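You operate a simulated robot arm through the tools that you are given. There is no shell and no other tool. Be economical: measure what you need, move in short steps, check, and stop when the job is done.

The job below is to be done with a simulated robot arm. You get a single attempt, and the scene is never put back.

## Task
Warm the plate, free the waxed block and wipe the wax off.
Fine: the C on the wax bar, hands off the plate over 60 C; block on the felt pad, cloth back, dial off.

The check looks at the end state, three seconds after you hand in, the way a careful person would. Anything else that was tipped, shoved, dropped, spilled or broken makes it a failure. Flat cloth is picked up by pressing the open fingertips on it (5 to 10 N) and closing them slowly along it; thin cloth reads only 2 to 8 mm in the jaws.

## Robot
A 7-joint arm with a two-finger parallel gripper, fixed in place. Base frame: the origin is at the foot of the arm, x ahead of it, y to its left, z up. Readings come in m, rad, newtons and seconds.
With the tool pointing down near the work surface it reaches from about 0.24 to 0.62 m from the base axis. Its first joint turns from -1.152 to 1.152 rad. Payload 2.6 kg.
The tool frame sits at the grasp point between the pads (the TCP): z along the fingers, y along the line on which they close. The tips reach 0.03 m beyond it. The gripper opens to 0.094 m. The fingers are 0.028 m wide and 0.01 m thick; the gripper's body (0.05 by 0.096 m) begins 0.055 m behind the TCP.
Orientation is that of the tool frame in the base frame, as a unit quaternion [x, y, z, w]. With the fingers straight down and closing along the base's y, the tool's x points along the base's -x, its y along +y and its z along -z.

## Interface
- The arm moves only by the tool move_arm. Its argument "plan" is a list of rows, each a list of 7 numbers: the shift along the tool's x, y, z in units of 500 mm (1.0 is 500 mm), then the turn, a rotation vector about the tool's x, y, z in units of 60 degrees (1.0 is 60 degrees), then the opening, from 0 (shut) to 1 (fully open). In form: [[dx, dy, dz, wx, wy, wz, fingers], ...]. A call has 1 to 20 rows; each row is the pose to reach, as a shift and turn from the pose commanded when the call began, along the tool's axes at that moment. A call with a number of a shift or a turn outside -1 to 1 is refused whole. Rows are played at 5 a second. More than 0.05 m and 0.15 rad between two rows, or a gripper value outside its range, and nothing of the call is played. A pose out of reach is approached as far as the arm can. The call stops where the force on the tool passes 40 N (or 10 N more than at its start, if that is more) or the arm is blocked; 0.2 s more then pass. Each finger travels about 0.072 m/s and halts on what it meets, pressing with about 30 N; the grip force reading is that of the motor and also rises with nothing between the fingers. The clock runs only during rows and for 0.2 s after the last one: add rows that repeat a pose to give the fingers time. It gives the time, the measured TCP pose, the force on the tool (base axes), the opening and the grip force at its end, in the units of the frame above (readings bear some noise), with the torque about the TCP (base axes, N m) and any sound that the robot's microphone picked up.
- Cameras (640 x 400 px; columns grow to the right, rows downward): "scene" is fixed at [0.0381, 0.4308, 0.5655]; the picture's right is [-0.76, -0.65, 0.00], its down [-0.36, 0.42, -0.83] and it looks along [0.54, -0.63, -0.56] (base axes); focal length 319 px, centre (320, 200). "wrist" rides on the gripper at [0.076, 0.014, -0.102] in the tool frame; the picture's right is [-0.18, 0.98, 0.00], its down [-0.75, -0.14, -0.64] and it looks along [-0.63, -0.12, 0.77] (tool axes); focal length 243 px, centre (320, 200). There is no depth. A picture from a camera that has moved, and an enlarged one, comes with that camera's place and axes in the base frame and with its lens.
- camera(camera): a new picture of that camera. It takes no simulated time.
- enlarge(camera, box): a new picture of the part [left, top, right, bottom] of that camera's present view, enlarged. It takes no simulated time.
- job_done(): hands the job in; it is judged then, once.

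Work in short steps. Places have to be worked out from the pictures, the camera data and where the tool is seen: move nearer, look again, correct. Check each grasp and each placing, and mend what went wrong. You have 120 turns and 84 pictures in all, those below and enlarged ones among them. Open the gripper and draw the arm clear of the work before you hand the job in, unless the task says otherwise; then end with one line.

The tools are called after ">>>" as name(argument=value, ...) on one line, values as JSON. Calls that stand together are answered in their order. move_arm: Moves the arm, as the interface text tells. Its arguments: {"type":"object","properties":{"plan":{"type":"array"}},"required":["plan"]} The other tools are called the same way: camera (camera) takes a picture; enlarge (camera, box) takes an enlarged picture of a part of a camera's view; job_done () hands the job in.

At the start:

```text
t: 0.0
tcp_pos: [0.3906, 0.1357, 0.3179]
tcp_rot: [-0.001, 1.0, 0.0, 0.001]
ft_force: [0.8, -0.2, -0.3]
ft_torque: [0.02, -0.02, -0.02]
grip_width: 0.094
grasp_force: 0.0
```

scene: 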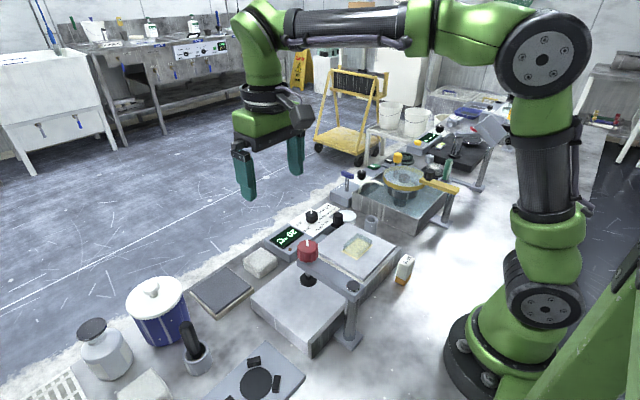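
wrist: 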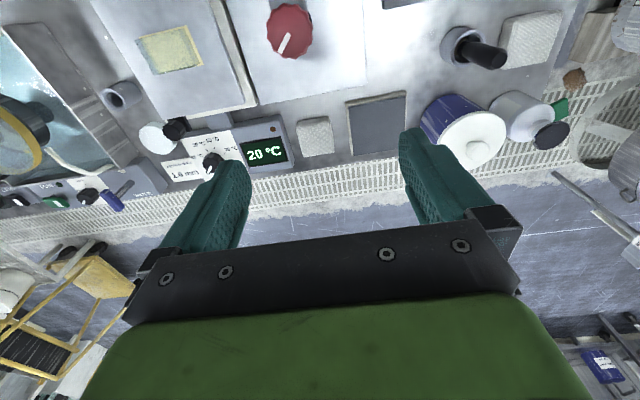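

I'll begin by looking closer at the work area in the scene view and the wrist view.

>>> enlarge(camera="scene", box=[180, 160, 460, 380])

>>> enlarge(camera="wrist", box=[90, 0, 410, 200])

>>> enlarge(camera="scene", box=[60, 240, 300, 400])

```text
1.82 times, centred on (320, 270) of scene
camera zoom: at [0.0381, 0.4308, 0.5655], right [-0.76, -0.65, 0.0], down [-0.36, 0.42, -0.83], along [0.54, -0.63, -0.56], focal length 579 px, centre (320, 73)
```

zoom: 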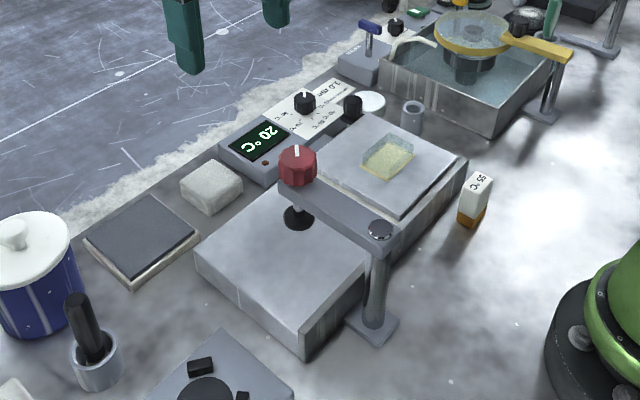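

```text
2.00 times, centred on (250, 100) of wrist
camera zoom: at [0.3147, 0.1484, 0.4194], right [0.18, 0.98, 0.0], down [0.75, -0.14, 0.64], along [0.63, -0.12, -0.77], focal length 485 px, centre (460, 400)
```

zoom: 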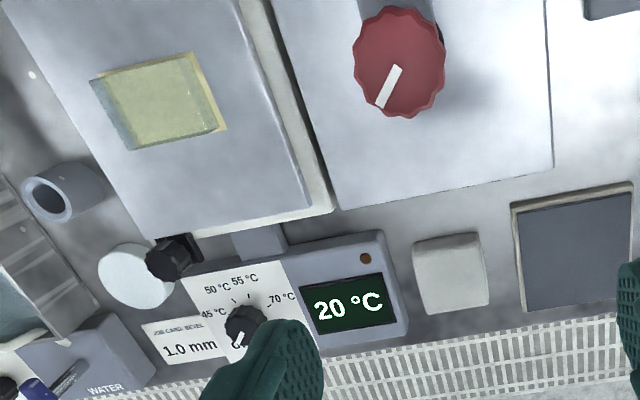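

```text
2.50 times, centred on (180, 320) of scene
camera zoom: at [0.0381, 0.4308, 0.5655], right [-0.76, -0.65, 0.0], down [-0.36, 0.42, -0.83], along [0.54, -0.63, -0.56], focal length 797 px, centre (670, -100)
```

zoom: 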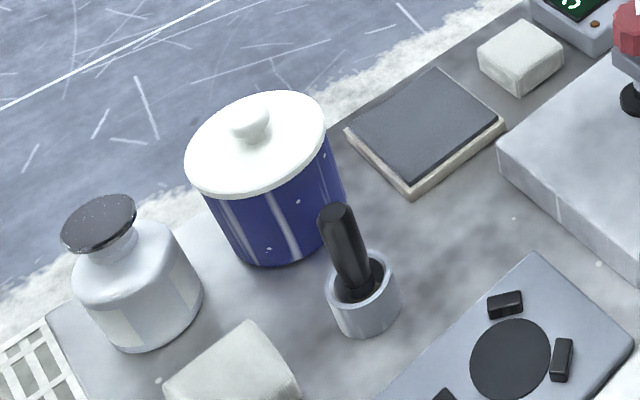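

Reading the wax bar label and the dial markings next.

>>> enlarge(camera="scene", box=[380, 245, 430, 290])

>>> enlarge(camera="scene", box=[240, 190, 400, 290])

>>> enlarge(camera="wrist", box=[140, 90, 300, 190])

```text
8.89 times, centred on (405, 268) of scene
camera zoom: at [0.0381, 0.4308, 0.5655], right [-0.76, -0.65, 0.0], down [-0.36, 0.42, -0.83], along [0.54, -0.63, -0.56], focal length 2833 px, centre (-436, -400)
```

zoom: 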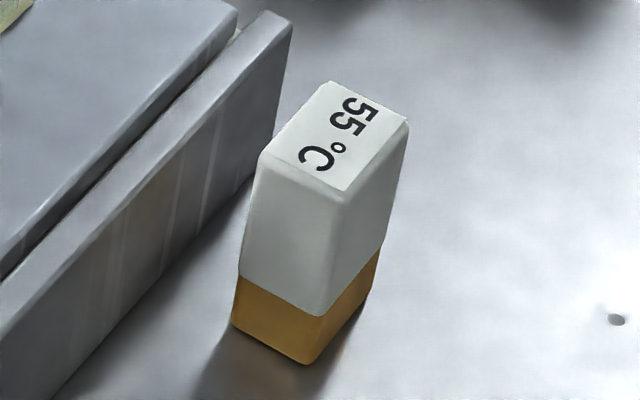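

```text
4.00 times, centred on (320, 240) of scene
camera zoom: at [0.0381, 0.4308, 0.5655], right [-0.76, -0.65, 0.0], down [-0.36, 0.42, -0.83], along [0.54, -0.63, -0.56], focal length 1275 px, centre (320, 40)
```

zoom: 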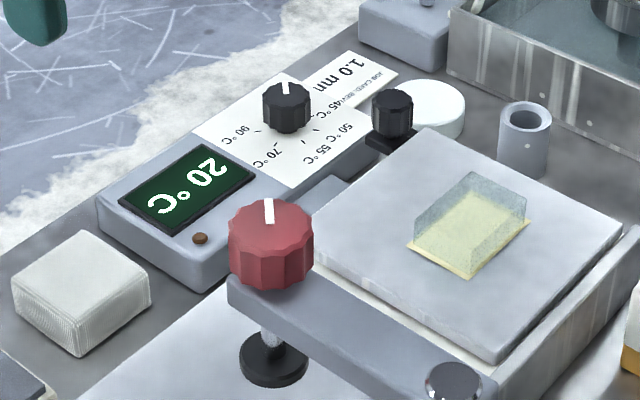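

```text
4.00 times, centred on (220, 140) of wrist
camera zoom: at [0.3147, 0.1484, 0.4194], right [0.18, 0.98, 0.0], down [0.75, -0.14, 0.64], along [0.63, -0.12, -0.77], focal length 970 px, centre (720, 440)
```

zoom: 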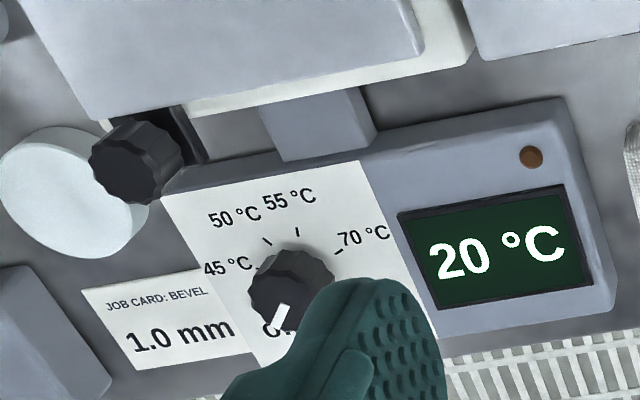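

The wax bar reads 55 °C, and the dial has OFF, 45, 50, 55, 70 and 90. I estimate the dial knob at about (0.49, -0.07), the block at (0.33, -0.035, 0.08), the white folded cloth at (0.49, 0.11) and the dark pad at (0.50, 0.21). I'll move at height toward the plate to see it better.

>>> move_arm(plan=[[0.03, -0.083, 0, 0, 0, 0, 1], [0.06, -0.166, 0, 0, 0, 0, 1], [0.09, -0.249, 0, 0, 0, 0, 1], [0.12, -0.332, 0, 0, 0, 0, 1], [0.12, -0.332, 0, 0, 0, 0, 1]])

>>> camera(camera="wrist")

>>> camera(camera="scene")

```text
t: 1.2
tcp_pos: [0.331, -0.0284, 0.3146]
tcp_rot: [0.0, 1.0, 0.001, -0.001]
ft_force: [0.4, -0.5, 0.2]
ft_torque: [0.0, -0.03, -0.01]
grip_width: 0.094
grasp_force: 0.1
```

```text
75 pictures are left
camera wrist: at [0.2542, -0.0166, 0.4166], right [0.18, 0.98, 0.0], down [0.75, -0.14, 0.64], along [0.63, -0.12, -0.77], focal length 243 px, centre (320, 200)
```

wrist: 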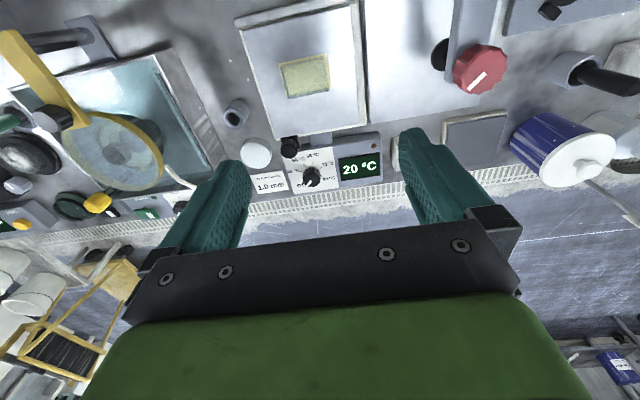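

```text
74 pictures are left
```

scene: 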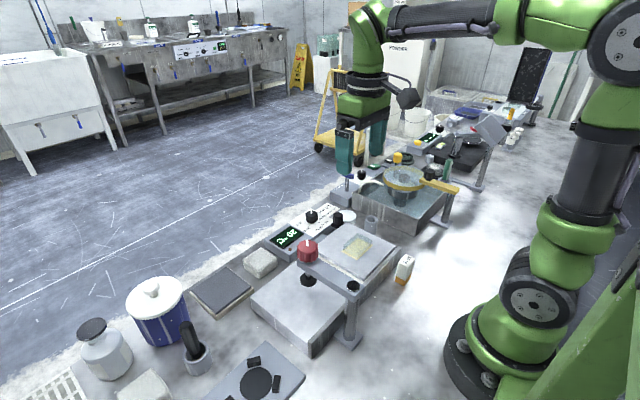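

>>> enlarge(camera="wrist", box=[220, 0, 420, 200])

>>> enlarge(camera="wrist", box=[250, 130, 390, 200])

```text
2.00 times, centred on (320, 100) of wrist
camera zoom: at [0.2542, -0.0166, 0.4166], right [0.18, 0.98, 0.0], down [0.75, -0.14, 0.64], along [0.63, -0.12, -0.77], focal length 485 px, centre (320, 400)
```

zoom: 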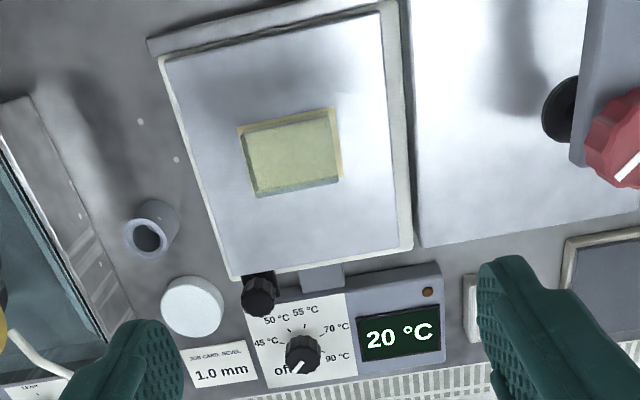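

```text
4.57 times, centred on (320, 165) of wrist
camera zoom: at [0.2542, -0.0166, 0.4166], right [0.18, 0.98, 0.0], down [0.75, -0.14, 0.64], along [0.63, -0.12, -0.77], focal length 1109 px, centre (320, 360)
```

zoom: 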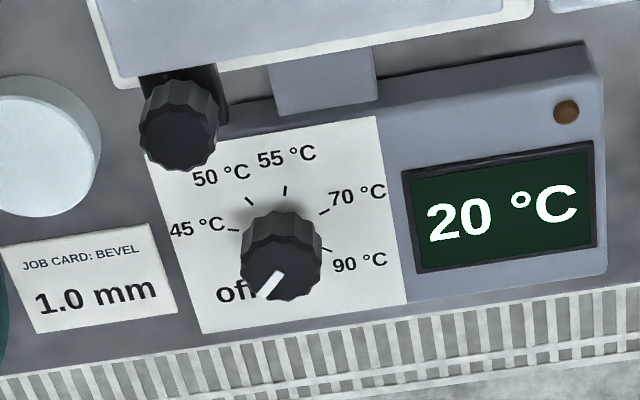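

Everything agrees on the dial knob being near (0.49, -0.072, z≈0.06). The pointer stands at "off", about 145° counter-clockwise of 55. I'll go above the knob and look again.

>>> move_arm(plan=[[-0.063, -0.017, 0.046, 0, 0, 0, 1], [-0.126, -0.035, 0.092, 0, 0, 0, 1], [-0.19, -0.052, 0.138, 0, 0, 0, 0.9], [-0.253, -0.07, 0.184, 0, 0, 0, 0.8], [-0.316, -0.087, 0.23, 0, 0, 0, 0.7], [-0.316, -0.087, 0.23, 0, 0, 0, 0.6]])

>>> camera(camera="wrist")

>>> enlarge(camera="scene", box=[240, 140, 420, 290])

```text
t: 2.6
tcp_pos: [0.4939, -0.0743, 0.203]
tcp_rot: [0.001, 1.0, 0.0, 0.0]
ft_force: [0.0, 0.9, -0.1]
ft_torque: [-0.02, 0.0, 0.02]
grip_width: 0.0564
grasp_force: 0.0
```

```text
71 pictures are left
camera wrist: at [0.4178, -0.0613, 0.3053], right [0.18, 0.98, 0.0], down [0.75, -0.14, 0.64], along [0.63, -0.12, -0.77], focal length 243 px, centre (320, 200)
```

wrist: 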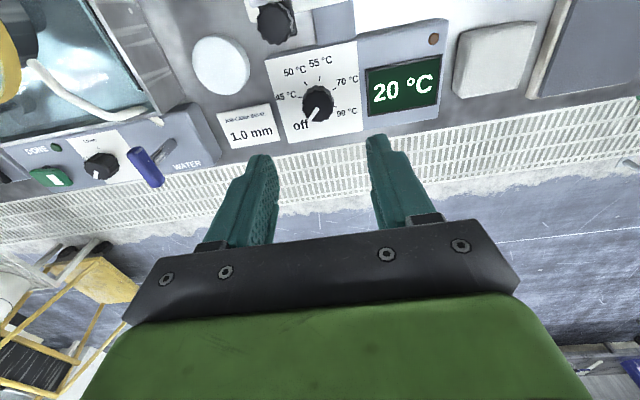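

```text
2.67 times, centred on (330, 215) of scene
camera zoom: at [0.0381, 0.4308, 0.5655], right [-0.76, -0.65, 0.0], down [-0.36, 0.42, -0.83], along [0.54, -0.63, -0.56], focal length 850 px, centre (293, 160)
```

zoom: 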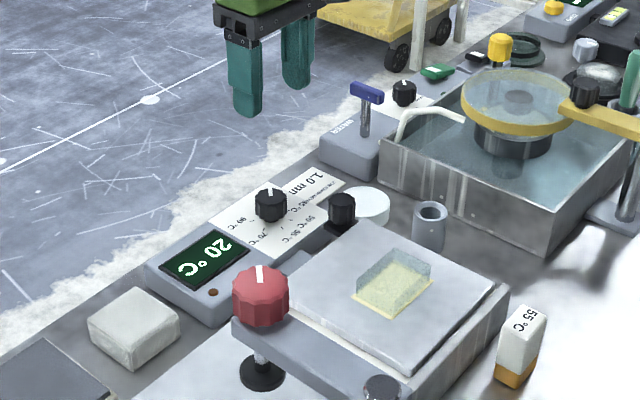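

The knob is now directly below the TCP at about (0.493, -0.075), with its top near z≈0.055. I'll turn the gripper back about 60°, so there is travel for the clockwise turn, and come down part way.

>>> move_arm(plan=[[0, 0, 0.02, 0, 0, -0.14, 0.6], [0, 0, 0.04, 0, 0, -0.28, 0.6], [0, 0, 0.06, 0, 0, -0.42, 0.6], [0, 0, 0.08, 0, 0, -0.56, 0.6], [0, 0, 0.1, 0, 0, -0.7, 0.6], [0, 0, 0.12, 0, 0, -0.84, 0.6], [0, 0, 0.15, 0, 0, -0.98, 0.6], [0, 0, 0.15, 0, 0, -1, 0.6]])

>>> camera(camera="wrist")

>>> enlarge(camera="scene", box=[260, 160, 380, 260])

```text
t: 4.4
tcp_pos: [0.4895, -0.0745, 0.1266]
tcp_rot: [-0.501, 0.865, 0.0, 0.0]
ft_force: [0.1, -0.4, 0.2]
ft_torque: [0.03, 0.02, 0.01]
grip_width: 0.0563
grasp_force: 0.0
```

```text
69 pictures are left
camera wrist: at [0.4394, -0.1345, 0.2291], right [-0.76, 0.65, 0.0], down [0.5, 0.58, 0.64], along [0.42, 0.49, -0.77], focal length 243 px, centre (320, 200)
```

wrist: 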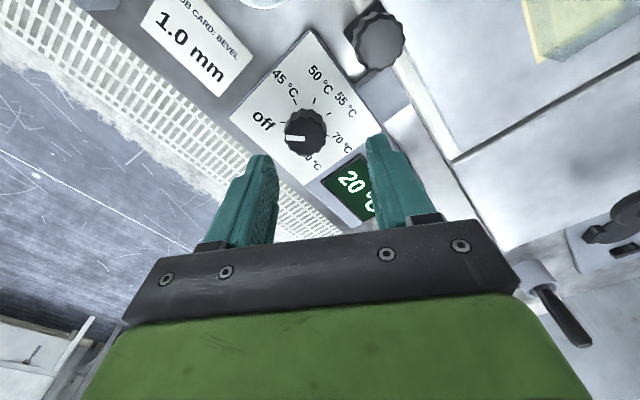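

```text
4.00 times, centred on (320, 210) of scene
camera zoom: at [0.0381, 0.4308, 0.5655], right [-0.76, -0.65, 0.0], down [-0.36, 0.42, -0.83], along [0.54, -0.63, -0.56], focal length 1275 px, centre (320, 160)
```

zoom: 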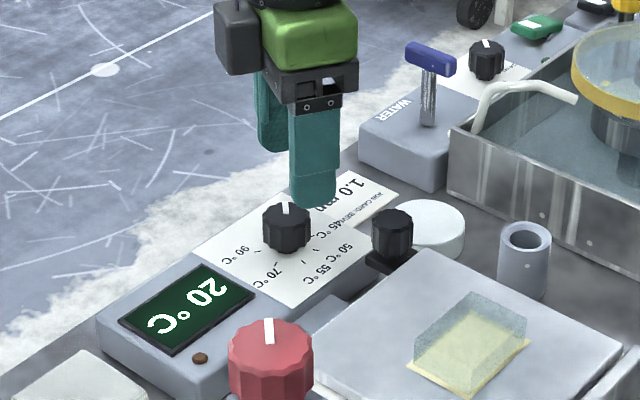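

The knob sits about 11 mm off-axis along the finger line. I'll centre on it, turn another 10° back, and lower to just above it.

>>> move_arm(plan=[[0.004, -0.022, 0.02, 0, 0, -0.08, 0.6], [0.004, -0.022, 0.05, 0, 0, -0.167, 0.6], [0.004, -0.022, 0.05, 0, 0, -0.167, 0.6]])

>>> camera(camera="wrist")

>>> enlarge(camera="scene", box=[260, 160, 380, 260])

```text
t: 5.2
tcp_pos: [0.4983, -0.0804, 0.1002]
tcp_rot: [-0.574, 0.819, 0.001, 0.0]
ft_force: [0.4, 0.2, 0.4]
ft_torque: [-0.01, 0.0, 0.04]
grip_width: 0.0564
grasp_force: 0.0
```

```text
67 pictures are left
camera wrist: at [0.4593, -0.1485, 0.2037], right [-0.86, 0.51, 0.0], down [0.39, 0.66, 0.64], along [0.33, 0.55, -0.77], focal length 243 px, centre (320, 200)
```

wrist: 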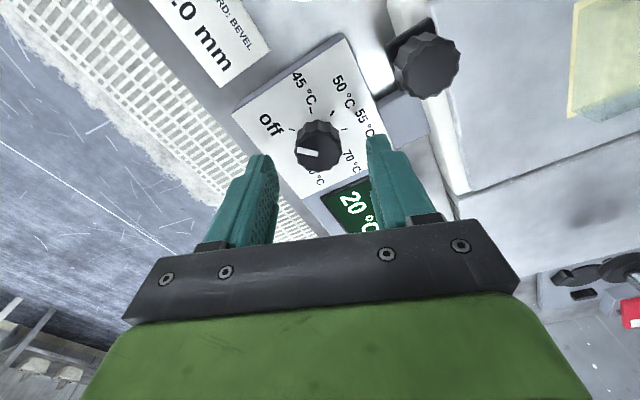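

```text
4.00 times, centred on (320, 210) of scene
camera zoom: at [0.0381, 0.4308, 0.5655], right [-0.76, -0.65, 0.0], down [-0.36, 0.42, -0.83], along [0.54, -0.63, -0.56], focal length 1275 px, centre (320, 160)
```

zoom: 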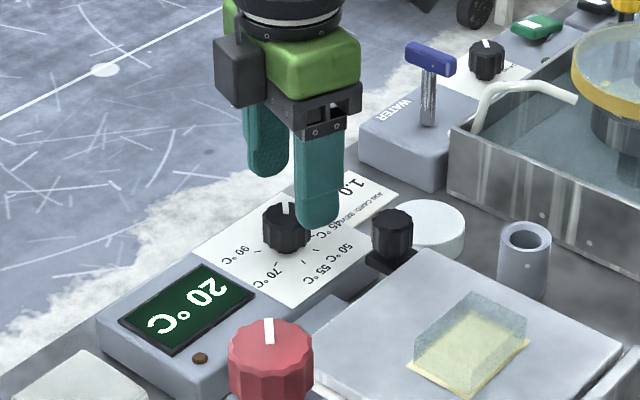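

The knob is centred between the fingers. I'll lower to tip height ≈0.044, then close on the knob.

>>> move_arm(plan=[[0, 0, 0.027, 0, 0, 0, 0.6], [0, 0, 0.053, 0, 0, 0, 0.6], [0, 0, 0.053, 0, 0, 0, 0.6], [0, 0, 0.053, 0, 0, 0, 0.45], [0, 0, 0.053, 0, 0, 0, 0.38], [0, 0, 0.053, 0, 0, 0, 0.3], [0, 0, 0.053, 0, 0, 0, 0.2], [0, 0, 0.053, 0, 0, 0, 0.2]])

>>> enlarge(camera="wrist", box=[200, 60, 440, 210])

```text
t: 7.0
tcp_pos: [0.4983, -0.08, 0.0768]
tcp_rot: [-0.574, 0.819, -0.005, 0.002]
ft_force: [26.0, -10.3, -6.8]
ft_torque: [-0.37, -0.31, -0.14]
grip_width: 0.0343
grasp_force: 13.6
```

```text
2.67 times, centred on (320, 135) of wrist
camera zoom: at [0.4586, -0.1479, 0.1785], right [-0.86, 0.51, -0.01], down [0.38, 0.66, 0.64], along [0.33, 0.55, -0.77], focal length 647 px, centre (320, 373)
```

zoom: 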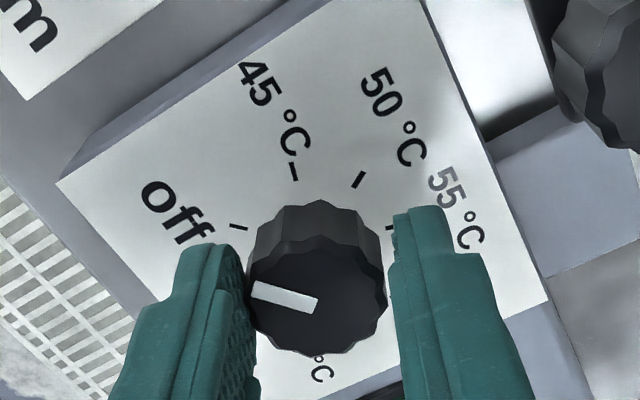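

The left finger pushes on the knob (28 N sideways) while the right one still has a gap. I'll shift about 3 mm toward the left finger to balance the grip.

>>> move_arm(plan=[[0, -0.003, 0, 0, 0, 0, 0.36], [0, -0.006, 0, 0, 0, 0, 0.33], [0, -0.006, 0, 0, 0, 0, 0.2], [0, -0.006, 0, 0, 0, 0, 0.1], [0, -0.006, 0, 0, 0, 0, 0.1]])

>>> enlarge(camera="wrist", box=[200, 60, 440, 210])

```text
t: 8.2
tcp_pos: [0.501, -0.0808, 0.0755]
tcp_rot: [-0.575, 0.818, -0.001, 0.0]
ft_force: [18.3, -2.5, -6.1]
ft_torque: [-0.07, -0.03, -0.07]
grip_width: 0.0308
grasp_force: 45.1
```

```text
2.67 times, centred on (320, 135) of wrist
camera zoom: at [0.4612, -0.1483, 0.1773], right [-0.86, 0.51, 0.0], down [0.39, 0.66, 0.64], along [0.33, 0.55, -0.77], focal length 647 px, centre (320, 373)
```

zoom: 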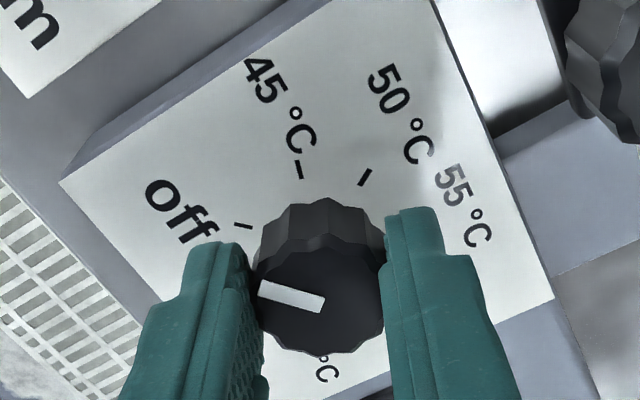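

It is gripped at 31 mm. I'll take out the remaining side force with another 2 mm and turn clockwise 60°.

>>> move_arm(plan=[[0, -0.004, 0, 0, 0, 0, 0.1], [0, -0.004, 0, 0, 0, 0.1, 0.1], [0, -0.004, 0, 0, 0, 0.2, 0.1], [0, -0.004, 0, 0, 0, 0.3, 0.1], [0, -0.004, 0, 0, 0, 0.4, 0.1], [0, -0.004, 0, 0, 0, 0.5, 0.1], [0, -0.004, 0, 0, 0, 0.6, 0.1], [0, -0.004, 0, 0, 0, 0.7, 0.1], [0, -0.004, 0, 0, 0, 0.8, 0.1], [0, -0.004, 0, 0, 0, 0.9, 0.1], [0, -0.004, 0, 0, 0, 1, 0.1], [0, -0.004, 0, 0, 0, 1, 0.1]])

>>> enlarge(camera="wrist", box=[200, 60, 440, 210])

```text
t: 9.6
tcp_pos: [0.5015, -0.0791, 0.0742]
tcp_rot: [-0.359, 0.933, 0.004, -0.005]
ft_force: [-4.5, 0.6, 0.8]
ft_torque: [-0.03, -0.68, 0.01]
grip_width: 0.0306
grasp_force: 45.1
stopped in row 6: the force on the tool passed its limit at 41 N (the readings are from after the stop); the commanded pose is now the measured one
```

```text
2.67 times, centred on (320, 135) of wrist
camera zoom: at [0.4348, -0.122, 0.1778], right [-0.52, 0.85, 0.01], down [0.66, 0.39, 0.64], along [0.54, 0.34, -0.77], focal length 647 px, centre (320, 373)
```

zoom: 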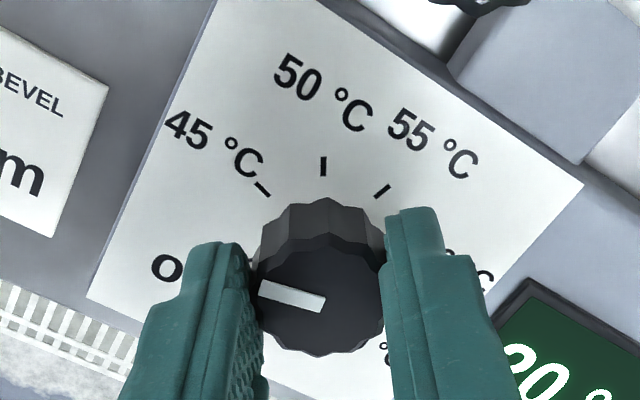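

The dial turns with the gripper; it has gone about 28°. The force is low again after the stop, so I'll continue in small turns.

>>> move_arm(plan=[[0, 0, 0, 0, 0, 0.08, 0.1], [0, 0, 0, 0, 0, 0.16, 0.1], [0, 0, 0, 0, 0, 0.24, 0.1], [0, 0, 0, 0, 0, 0.32, 0.1], [0, 0, 0, 0, 0, 0.4, 0.1], [0, 0, 0, 0, 0, 0.5, 0.1]])

```text
t: 11.0
tcp_pos: [0.4996, -0.0778, 0.0743]
tcp_rot: [-0.102, 0.995, 0.006, -0.005]
ft_force: [-14.6, 16.2, 13.0]
ft_torque: [0.09, -0.44, 0.09]
grip_width: 0.0307
grasp_force: 45.4
```

Another 30° has gone, with some side force. I'll shift 2 mm along the force and keep turning.

>>> move_arm(plan=[[0.004, 0.003, 0, 0, 0, 0, 0.1], [0.004, 0.004, 0, 0, 0, 0.08, 0.1], [0.004, 0.004, 0, 0, 0, 0.16, 0.1], [0.005, 0.004, 0, 0, 0, 0.24, 0.1], [0.005, 0.004, 0, 0, 0, 0.32, 0.1], [0.005, 0.004, 0, 0, 0, 0.4, 0.1], [0.005, 0.004, 0, 0, 0, 0.5, 0.1]])

>>> enlarge(camera="wrist", box=[200, 60, 440, 210])

```text
t: 12.6
tcp_pos: [0.4991, -0.0772, 0.0759]
tcp_rot: [0.137, 0.991, 0.004, -0.003]
ft_force: [3.9, -0.2, -0.4]
ft_torque: [-0.05, 0.51, 0.03]
grip_width: 0.0306
grasp_force: 44.7
stopped in row 7: the force on the tool passed its limit at 41 N (the readings are from after the stop); the commanded pose is now the measured one
```

```text
2.67 times, centred on (320, 135) of wrist
camera zoom: at [0.4298, -0.0448, 0.1781], right [0.44, 0.9, 0.01], down [0.69, -0.35, 0.64], along [0.57, -0.28, -0.77], focal length 647 px, centre (320, 373)
```

zoom: 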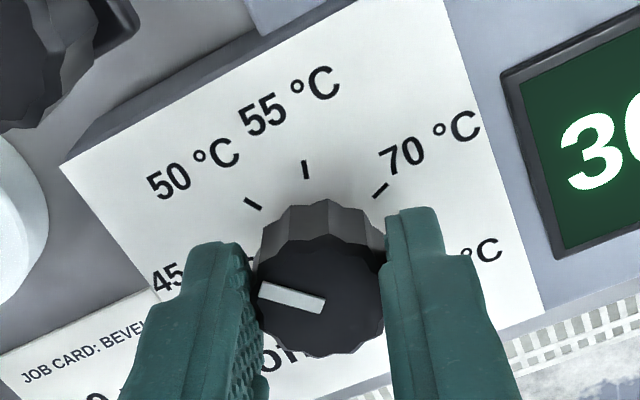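

The display reads 30 °C and rising; the pointer is between 45 and 50. About 57° remain to 55, so I keep turning in small steps.

>>> move_arm(plan=[[0, 0, 0, 0, 0, 0.08, 0.1], [0, 0, 0, 0, 0, 0.16, 0.1], [0, 0, 0, 0, 0, 0.24, 0.1], [0, 0, 0, 0, 0, 0.32, 0.1], [0, 0, 0, 0, 0, 0.4, 0.1], [0, 0, 0, 0, 0, 0.5, 0.1]])

```text
t: 14.0
tcp_pos: [0.5005, -0.0771, 0.0752]
tcp_rot: [0.389, 0.921, 0.005, -0.004]
ft_force: [-6.5, 10.6, 11.1]
ft_torque: [-0.55, -0.52, 0.02]
grip_width: 0.0308
grasp_force: 45.6
```

Now the yaw is about +46°, so about 26° remain; turning on.

>>> move_arm(plan=[[0, 0, 0, 0, 0, 0.08, 0.1], [0, 0, 0, 0, 0, 0.16, 0.1], [0, 0, 0, 0, 0, 0.24, 0.1], [0, 0, 0, 0, 0, 0.32, 0.1], [0, 0, 0, 0, 0, 0.4, 0.1], [0, 0, 0, 0, 0, 0.4, 0.1]])

>>> enlarge(camera="wrist", box=[200, 60, 440, 210])

```text
t: 15.4
tcp_pos: [0.5015, -0.0746, 0.0751]
tcp_rot: [0.57, 0.821, 0.005, -0.004]
ft_force: [26.8, 16.8, -2.5]
ft_torque: [-0.83, -0.95, 0.08]
grip_width: 0.0307
grasp_force: 45.3
```

```text
2.67 times, centred on (320, 135) of wrist
camera zoom: at [0.4872, -0.001, 0.1783], right [0.99, 0.17, 0.0], down [0.13, -0.76, 0.63], along [0.11, -0.62, -0.77], focal length 647 px, centre (320, 373)
```

zoom: 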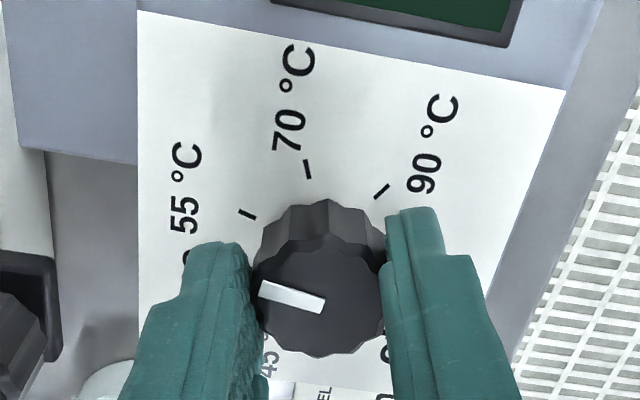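

Comparing with the tick marks (50° apart), the pointer is about 12° short of 55. I'll relieve the side force and turn 12° more.

>>> move_arm(plan=[[0, 0.006, 0, 0, 0, 0, 0.1], [0, 0.006, 0, 0, 0, 0.07, 0.1], [0, 0.006, 0, 0, 0, 0.14, 0.1], [0, 0.006, 0, 0, 0, 0.2, 0.1], [0, 0.006, 0, 0, 0, 0.2, 0.1]])

>>> enlarge(camera="wrist", box=[200, 60, 440, 210])

```text
t: 16.6
tcp_pos: [0.5009, -0.0767, 0.0741]
tcp_rot: [0.655, 0.756, 0.003, -0.006]
ft_force: [-11.6, 22.3, 26.0]
ft_torque: [0.32, 0.12, 0.0]
grip_width: 0.0308
grasp_force: 45.1
```

```text
2.67 times, centred on (320, 135) of wrist
camera zoom: at [0.5054, -0.0002, 0.1785], right [1.0, -0.04, -0.01], down [-0.03, -0.78, 0.63], along [-0.03, -0.63, -0.78], focal length 647 px, centre (320, 373)
```

zoom: 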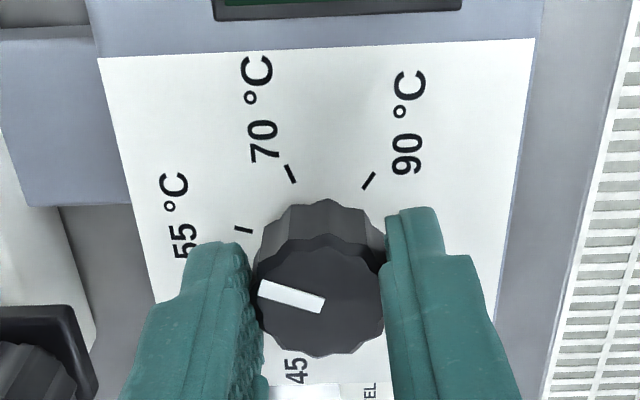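

The pointer now lines up with the 55 tick. I'll release and rise to check the dial and display.

>>> move_arm(plan=[[0, 0, 0, 0, 0, 0, 0.3], [0, 0, 0, 0, 0, 0, 0.5], [0, 0, 0, 0, 0, 0, 0.6], [0, 0, -0.06, 0, 0, 0, 0.6], [0, 0, -0.14, 0, 0, -0.12, 0.6], [0, 0, -0.2, 0, 0, -0.25, 0.6], [0, 0, -0.2, 0, 0, -0.38, 0.6], [0, 0, -0.2, 0, 0, -0.51, 0.6], [0, 0, -0.2, 0, 0, -0.64, 0.6], [0, 0, -0.2, 0, 0, -0.78, 0.6], [0, 0, -0.2, 0, 0, -0.9, 0.6], [0, 0, -0.2, 0, 0, -1, 0.6]])

>>> enlarge(camera="wrist", box=[160, 0, 480, 200])

```text
t: 19.2
tcp_pos: [0.5034, -0.0781, 0.1745]
tcp_rot: [0.187, 0.982, 0.004, -0.003]
ft_force: [1.0, 0.7, 0.1]
ft_torque: [0.03, 0.01, 0.02]
grip_width: 0.0565
grasp_force: 0.1
```

```text
2.00 times, centred on (320, 100) of wrist
camera zoom: at [0.4369, -0.0382, 0.2779], right [0.53, 0.85, 0.01], down [0.65, -0.41, 0.64], along [0.54, -0.34, -0.77], focal length 485 px, centre (320, 400)
```

zoom: 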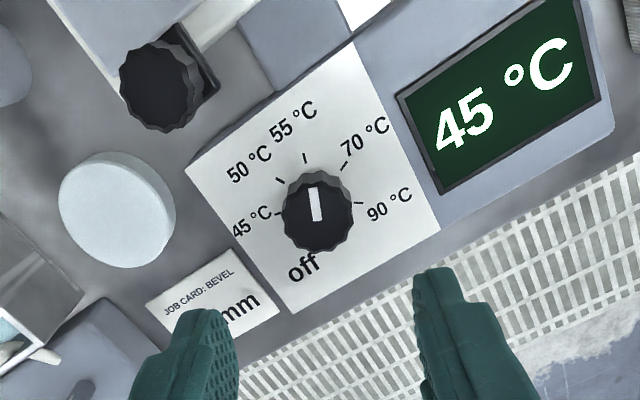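

The dial is set to 55, and the display shows 45 °C and rising. Now to look at the block from above, with the gripper straight again.

>>> move_arm(plan=[[0.08, -0.01, -0.03, 0, 0, -0.09, 0.7], [0.16, -0.02, -0.05, 0, 0, -0.18, 0.8], [0.25, -0.032, -0.05, 0, 0, -0.27, 0.9], [0.344, -0.044, -0.05, 0, 0, -0.36, 0.9], [0.344, -0.044, -0.05, 0, 0, -0.36, 0.9]])

>>> camera(camera="wrist")

>>> enlarge(camera="scene", box=[270, 140, 450, 300])

```text
t: 20.4
tcp_pos: [0.3359, -0.0316, 0.202]
tcp_rot: [0.0, 1.0, 0.004, -0.001]
ft_force: [0.2, 0.5, 0.0]
ft_torque: [0.02, -0.02, -0.03]
grip_width: 0.0846
grasp_force: 0.2
```

```text
58 pictures are left
camera wrist: at [0.2589, -0.0188, 0.3056], right [0.18, 0.98, 0.01], down [0.76, -0.15, 0.64], along [0.63, -0.11, -0.77], focal length 243 px, centre (320, 200)
```

wrist: 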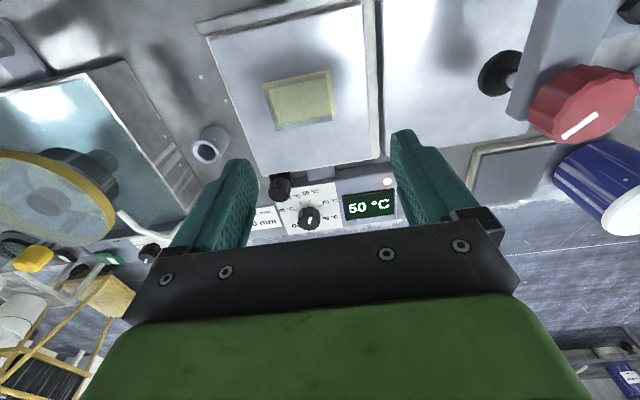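

```text
2.50 times, centred on (360, 220) of scene
camera zoom: at [0.038, 0.4308, 0.5655], right [-0.76, -0.65, 0.0], down [-0.36, 0.42, -0.83], along [0.54, -0.63, -0.56], focal length 797 px, centre (220, 150)
```

zoom: 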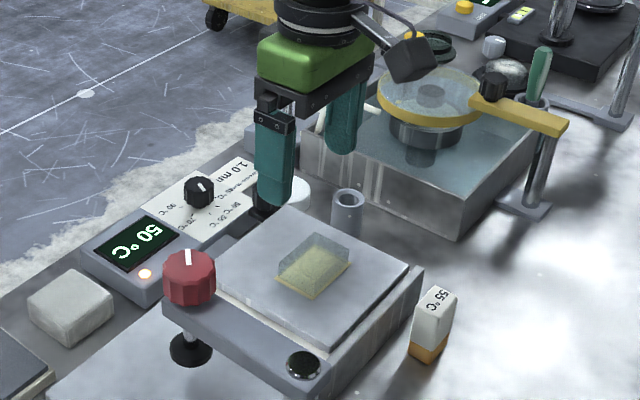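

>>> enlarge(camera="wrist", box=[230, 40, 370, 150])

>>> enlarge(camera="scene", box=[320, 215, 400, 275])

```text
3.64 times, centred on (300, 95) of wrist
camera zoom: at [0.2589, -0.0188, 0.3056], right [0.18, 0.98, 0.01], down [0.76, -0.15, 0.64], along [0.63, -0.11, -0.77], focal length 882 px, centre (393, 582)
```

zoom: 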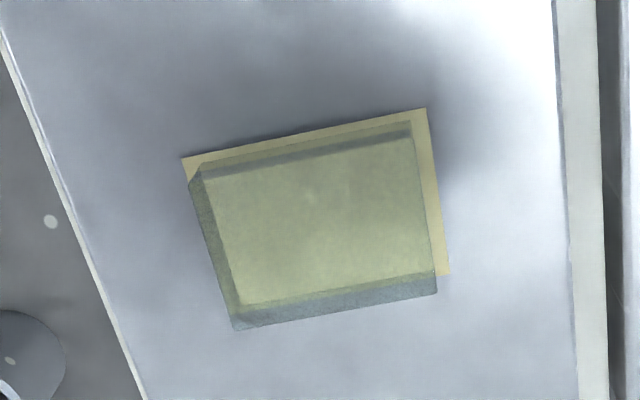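

```text
6.67 times, centred on (360, 245) of scene
camera zoom: at [0.038, 0.4308, 0.5655], right [-0.76, -0.65, 0.0], down [-0.36, 0.42, -0.83], along [0.54, -0.63, -0.56], focal length 2124 px, centre (53, -100)
```

zoom: 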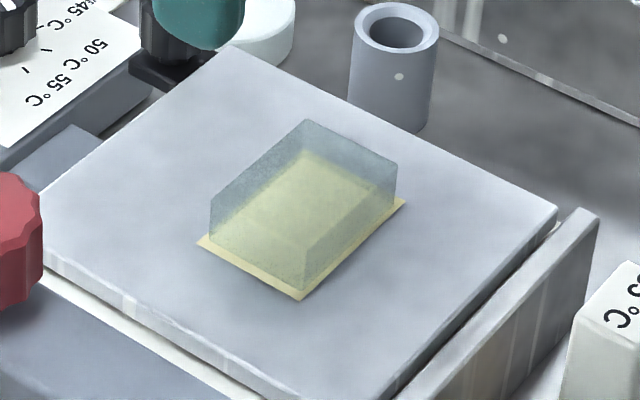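

The block is a clear cuboid about 52 mm along y and 45 mm along x, roughly 20 mm tall, with its centre near (0.325, -0.050). I'll come in above it and wait while the plate warms.

>>> move_arm(plan=[[0.01, -0.018, 0.06, 0, 0, 0, 0.95], [0.02, -0.037, 0.11, 0, 0, 0, 0.95], [0.02, -0.037, 0.124, 0, 0, 0, 0.95], [0.02, -0.037, 0.124, 0, 0, 0, 0.95]])

>>> camera(camera="wrist")

>>> enlarge(camera="scene", box=[260, 180, 420, 290])

```text
t: 21.4
tcp_pos: [0.3255, -0.0523, 0.139]
tcp_rot: [0.001, 1.0, 0.004, -0.003]
ft_force: [-0.1, 0.4, 0.3]
ft_torque: [0.0, 0.04, -0.01]
grip_width: 0.0894
grasp_force: 0.0
```

```text
54 pictures are left
camera wrist: at [0.2488, -0.0398, 0.242], right [0.19, 0.98, 0.01], down [0.76, -0.15, 0.64], along [0.63, -0.11, -0.77], focal length 243 px, centre (320, 200)
```

wrist: 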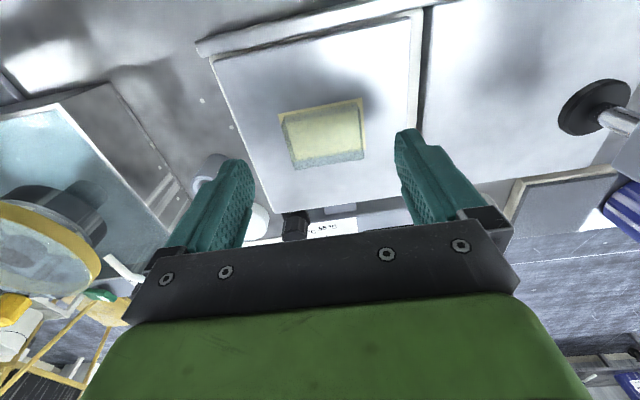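

```text
3.64 times, centred on (340, 235) of scene
camera zoom: at [0.0381, 0.4308, 0.5655], right [-0.76, -0.65, 0.0], down [-0.36, 0.42, -0.83], along [0.54, -0.63, -0.56], focal length 1159 px, centre (247, 73)
```

zoom: 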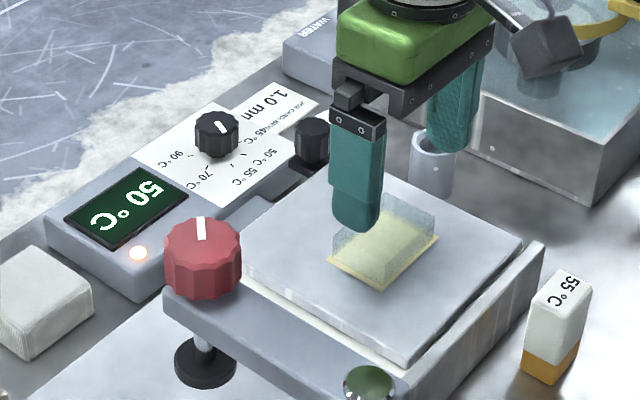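

The block is centred under the gripper and the plate reads 50 °C. I'll wait a few seconds for it to reach 55.

>>> move_arm(plan=[[0.004, 0, 0, 0, 0, 0, 0.95], [0.004, 0, 0, 0, 0, 0, 0.95], [0.004, 0, 0, 0, 0, 0, 0.95], [0.004, 0, 0, 0, 0, 0, 0.95], [0.004, 0, 0, 0, 0, 0, 0.95], [0.004, 0, 0, 0, 0, 0, 0.95], [0.004, 0, 0, 0, 0, 0, 0.95], [0.004, 0, 0, 0, 0, 0, 0.95], [0.004, 0, 0, 0, 0, 0, 0.95], [0.004, 0, 0, 0, 0, 0, 0.95], [0.004, 0, 0, 0, 0, 0, 0.95], [0.004, 0, 0, 0, 0, 0, 0.95], [0.004, 0, 0, 0, 0, 0, 0.95], [0.004, 0, 0, 0, 0, 0, 0.95], [0.004, 0, 0, 0, 0, 0, 0.95], [0.004, 0, 0, 0, 0, 0, 0.95], [0.004, 0, 0, 0, 0, 0, 0.95], [0.004, 0, 0, 0, 0, 0, 0.95], [0.004, 0, 0, 0, 0, 0, 0.95], [0.004, 0, 0, 0, 0, 0, 0.95]])

>>> enlarge(camera="scene", box=[260, 180, 420, 290])

```text
t: 25.6
tcp_pos: [0.3232, -0.0513, 0.1395]
tcp_rot: [0.001, 1.0, 0.004, -0.002]
ft_force: [-0.1, 0.5, -0.7]
ft_torque: [-0.03, 0.01, -0.01]
grip_width: 0.0894
grasp_force: 0.1
```

```text
3.64 times, centred on (340, 235) of scene
camera zoom: at [0.0381, 0.4308, 0.5655], right [-0.76, -0.65, 0.0], down [-0.36, 0.42, -0.83], along [0.54, -0.63, -0.56], focal length 1159 px, centre (247, 73)
```

zoom: 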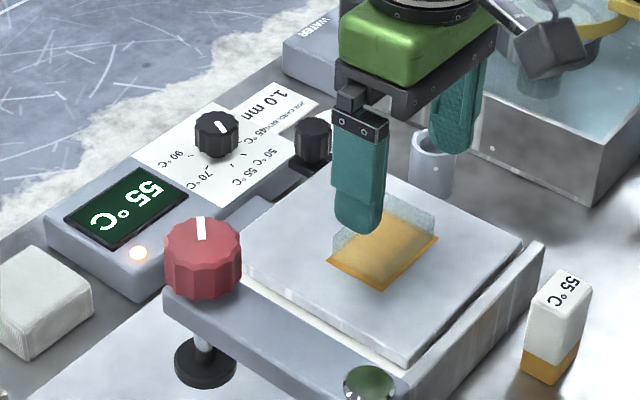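

The plate is at 55 °C and the wax has turned amber, so it is melted. I'll lower around the block to TCP z≈0.102 and look at tip height.

>>> move_arm(plan=[[0, 0, 0.03, 0, 0, 0, 0.95], [0, 0, 0.06, 0, 0, 0, 0.95], [0, 0, 0.074, 0, 0, 0, 0.95], [0, 0, 0.074, 0, 0, 0, 0.95]])

>>> camera(camera="wrist")

>>> enlarge(camera="scene", box=[300, 190, 420, 280])

```text
t: 26.6
tcp_pos: [0.3219, -0.0522, 0.1012]
tcp_rot: [0.001, 1.0, 0.005, -0.002]
ft_force: [0.8, -0.6, 0.0]
ft_torque: [0.0, -0.04, -0.01]
grip_width: 0.0893
grasp_force: 0.1
```

```text
51 pictures are left
camera wrist: at [0.2463, -0.0391, 0.2051], right [0.19, 0.98, 0.01], down [0.76, -0.15, 0.64], along [0.63, -0.11, -0.77], focal length 243 px, centre (320, 200)
```

wrist: 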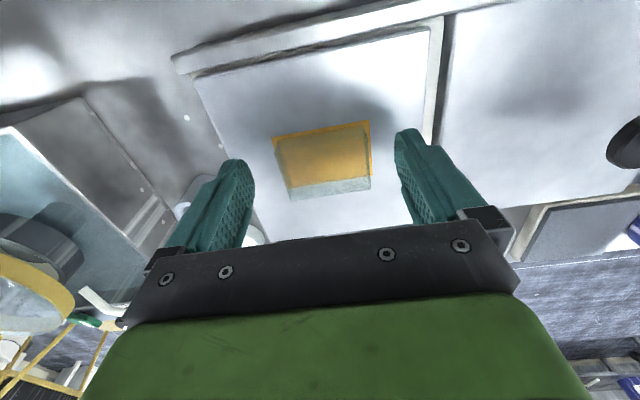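

```text
4.44 times, centred on (360, 235) of scene
camera zoom: at [0.0381, 0.4308, 0.5655], right [-0.76, -0.65, 0.0], down [-0.36, 0.42, -0.83], along [0.54, -0.63, -0.56], focal length 1416 px, centre (142, 44)
```

zoom: 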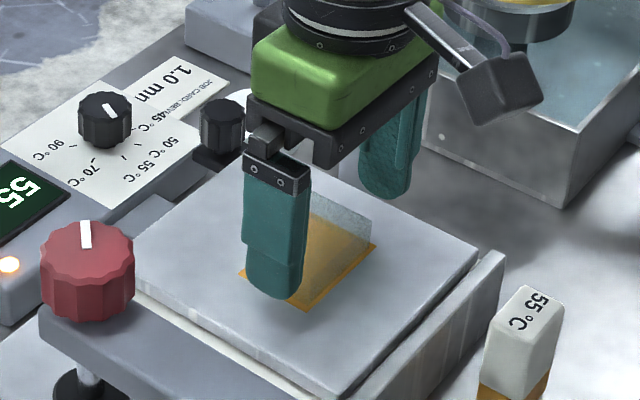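

The plate top works out to z≈0.058 and the block is on the tool axis. I'll lower to tips at about 0.064 and close on it.

>>> move_arm(plan=[[0, 0, 0.008, 0, 0, 0, 0.95], [0, 0, 0.013, 0, 0, 0, 0.9], [0, 0, 0.013, 0, 0, 0, 0.75], [0, 0, 0.013, 0, 0, 0, 0.65], [0, 0, 0.013, 0, 0, 0, 0.55], [0, 0, 0.013, 0, 0, 0, 0.45], [0, 0, 0.013, 0, 0, 0, 0.4], [0, 0, 0.013, 0, 0, 0, 0.4]])

>>> enlarge(camera="wrist", box=[190, 60, 450, 220])

```text
t: 28.4
tcp_pos: [0.3225, -0.0512, 0.0961]
tcp_rot: [0.001, 1.0, 0.005, -0.001]
ft_force: [0.8, 0.3, -0.1]
ft_torque: [0.01, 0.02, -0.01]
grip_width: 0.0573
grasp_force: 29.9
```

```text
2.46 times, centred on (320, 140) of wrist
camera zoom: at [0.2462, -0.0391, 0.1983], right [0.19, 0.98, 0.01], down [0.76, -0.15, 0.64], along [0.63, -0.11, -0.77], focal length 597 px, centre (320, 348)
```

zoom: 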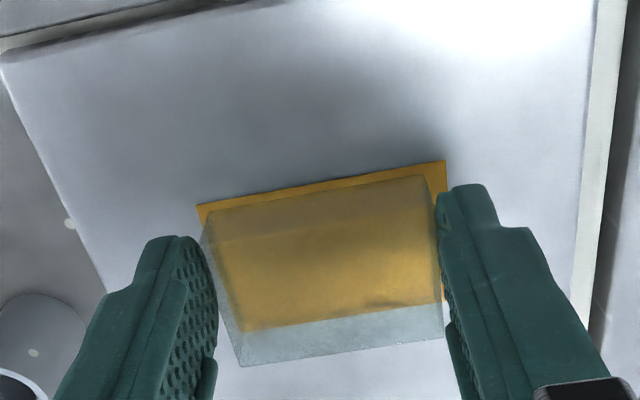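

The block is gripped at 57 mm. I'll nudge it a few millimetres along x to break the film, then lift it slowly.

>>> move_arm(plan=[[-0.004, 0, 0, 0, 0, 0, 0.4], [-0.01, 0, 0, 0, 0, 0, 0.4], [-0.016, 0, 0, 0, 0, 0, 0.4], [-0.016, 0, -0.004, 0, 0, 0, 0.4], [-0.016, 0, -0.01, 0, 0, 0, 0.4], [-0.016, 0, -0.03, 0, 0, 0, 0.4], [-0.016, 0, -0.06, 0, 0, 0, 0.4], [-0.016, 0, -0.1, 0, 0, 0, 0.4], [-0.016, 0, -0.1, 0, 0, 0, 0.4]])

>>> camera(camera="wrist")

>>> enlarge(camera="scene", box=[260, 140, 440, 290])

```text
t: 30.4
tcp_pos: [0.3303, -0.0537, 0.1465]
tcp_rot: [0.0, 1.0, 0.005, -0.002]
ft_force: [-0.9, 0.1, 0.9]
ft_torque: [-0.01, 0.0, 0.03]
grip_width: 0.0376
grasp_force: 0.1
```

```text
48 pictures are left
camera wrist: at [0.2548, -0.0406, 0.2501], right [0.19, 0.98, 0.01], down [0.76, -0.15, 0.64], along [0.63, -0.11, -0.77], focal length 243 px, centre (320, 200)
```

wrist: 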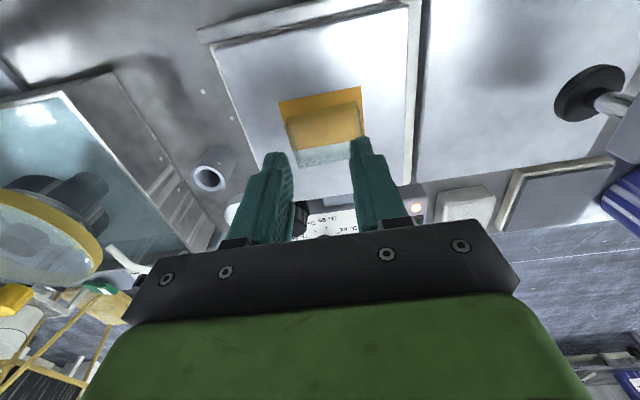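

```text
2.67 times, centred on (350, 215) of scene
camera zoom: at [0.0381, 0.4308, 0.5655], right [-0.76, -0.65, 0.0], down [-0.36, 0.42, -0.83], along [0.54, -0.63, -0.56], focal length 850 px, centre (240, 160)
```

zoom: 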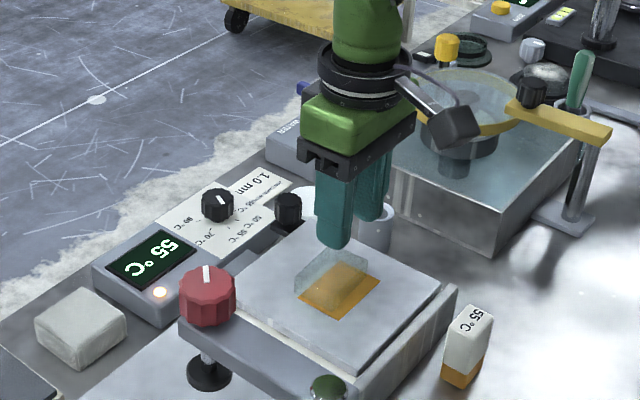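

The block slid about 8 mm but slipped from the shallow grip when lifted. I'll open, go a little deeper, and slide it all the way off the wax before lifting.

>>> move_arm(plan=[[0, 0, 0, 0, 0, 0, 0.6], [0, 0, 0, 0, 0, 0, 0.9], [0, 0, 0.05, 0, 0, 0, 0.9], [0, 0, 0.09, 0, 0, 0, 0.9], [0, 0, 0.107, 0, 0, 0, 0.9], [0, 0, 0.107, 0, 0, 0, 0.75], [0, 0, 0.107, 0, 0, 0, 0.6], [0, 0, 0.107, 0, 0, 0, 0.45], [0, 0, 0.107, 0, 0, 0, 0.3], [0, 0, 0.107, 0, 0, 0, 0.2], [0, 0, 0.107, 0, 0, 0, 0.2]])

>>> enlarge(camera="wrist", box=[190, 60, 450, 220])

```text
t: 32.8
tcp_pos: [0.3295, -0.0511, 0.0929]
tcp_rot: [0.001, 1.0, 0.004, -0.003]
ft_force: [-0.1, 0.0, 0.1]
ft_torque: [-0.02, 0.03, 0.02]
grip_width: 0.0572
grasp_force: 30.0
```

```text
2.46 times, centred on (320, 140) of wrist
camera zoom: at [0.2538, -0.0391, 0.195], right [0.19, 0.98, 0.01], down [0.76, -0.15, 0.64], along [0.63, -0.11, -0.77], focal length 597 px, centre (320, 348)
```

zoom: 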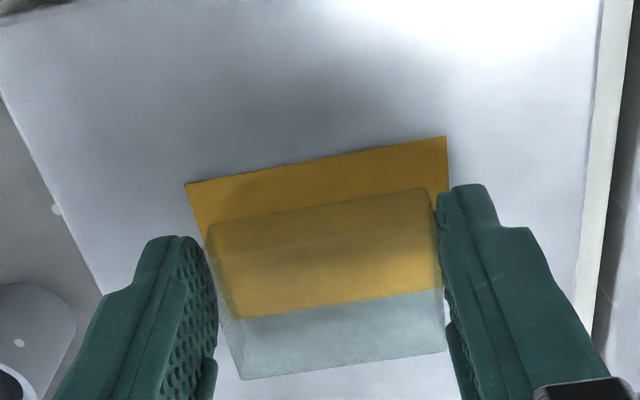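

Gripped again, 57 mm. Sliding it about 42 mm along +x clear of the wax patch while staying on the plate.

>>> move_arm(plan=[[-0.007, 0, 0, 0, 0, 0, 0.2], [-0.014, 0, 0, 0, 0, 0, 0.2], [-0.021, 0, 0, 0, 0, 0, 0.2], [-0.028, 0, 0, 0, 0, 0, 0.2], [-0.035, 0, 0, 0, 0, 0, 0.2], [-0.042, 0, 0, 0, 0, 0, 0.2], [-0.049, 0, 0, 0, 0, 0, 0.2], [-0.056, 0, 0, 0, 0, 0, 0.2], [-0.063, 0, 0, 0, 0, 0, 0.2], [-0.07, 0, 0, 0, 0, 0, 0.2], [-0.077, 0, 0, 0, 0, 0, 0.2], [-0.084, 0, 0, 0, 0, 0, 0.2], [-0.084, 0, 0, 0, 0, 0, 0.2]])

>>> enlarge(camera="wrist", box=[190, 60, 450, 220])

```text
t: 35.6
tcp_pos: [0.3716, -0.0513, 0.0912]
tcp_rot: [0.0, 1.0, 0.005, -0.002]
ft_force: [-5.7, -1.8, 17.1]
ft_torque: [-0.12, 0.02, -0.03]
grip_width: 0.0574
grasp_force: 30.1
```

```text
2.46 times, centred on (320, 140) of wrist
camera zoom: at [0.2956, -0.0391, 0.1943], right [0.19, 0.98, 0.01], down [0.76, -0.15, 0.64], along [0.63, -0.11, -0.77], focal length 597 px, centre (320, 348)
```

zoom: 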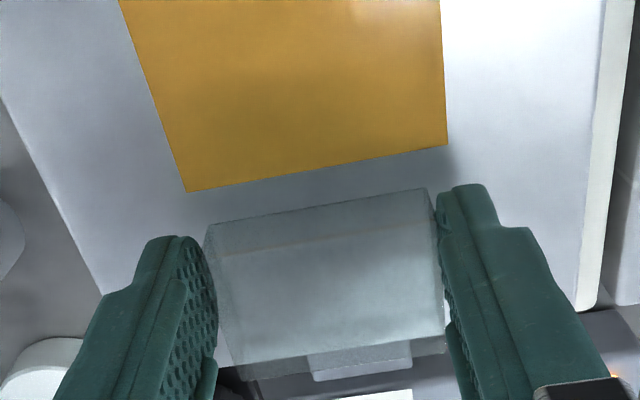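

The block is off the wax and clear. Lifting it now.

>>> move_arm(plan=[[0, 0, -0.01, 0, 0, 0, 0.2], [0, 0, -0.03, 0, 0, 0, 0.2], [0, 0, -0.06, 0, 0, 0, 0.2], [0, 0, -0.1, 0, 0, 0, 0.2], [0, 0, -0.16, 0, 0, 0, 0.2], [0, 0, -0.24, 0, 0, 0, 0.2], [0, 0, -0.24, 0, 0, 0, 0.2]])

>>> camera(camera="wrist")

>>> enlarge(camera="scene", box=[180, 140, 420, 320])

```text
t: 37.2
tcp_pos: [0.3754, -0.0531, 0.2117]
tcp_rot: [0.001, 1.0, 0.005, -0.003]
ft_force: [0.0, 0.2, -0.8]
ft_torque: [-0.01, 0.02, 0.03]
grip_width: 0.0574
grasp_force: 29.9
```

```text
44 pictures are left
camera wrist: at [0.2992, -0.0406, 0.3144], right [0.19, 0.98, 0.01], down [0.76, -0.15, 0.64], along [0.63, -0.11, -0.77], focal length 243 px, centre (320, 200)
```

wrist: 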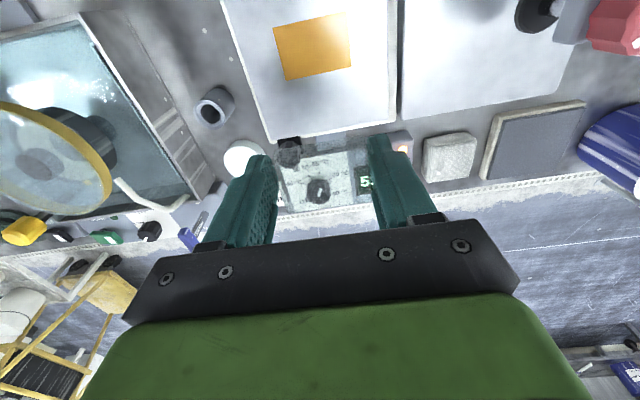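

```text
2.22 times, centred on (300, 230) of scene
camera zoom: at [0.0381, 0.4308, 0.5655], right [-0.76, -0.65, 0.0], down [-0.36, 0.42, -0.83], along [0.54, -0.63, -0.56], focal length 708 px, centre (364, 133)
```

zoom: 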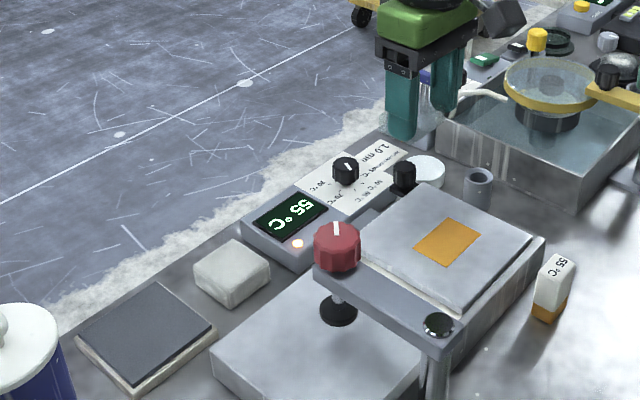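

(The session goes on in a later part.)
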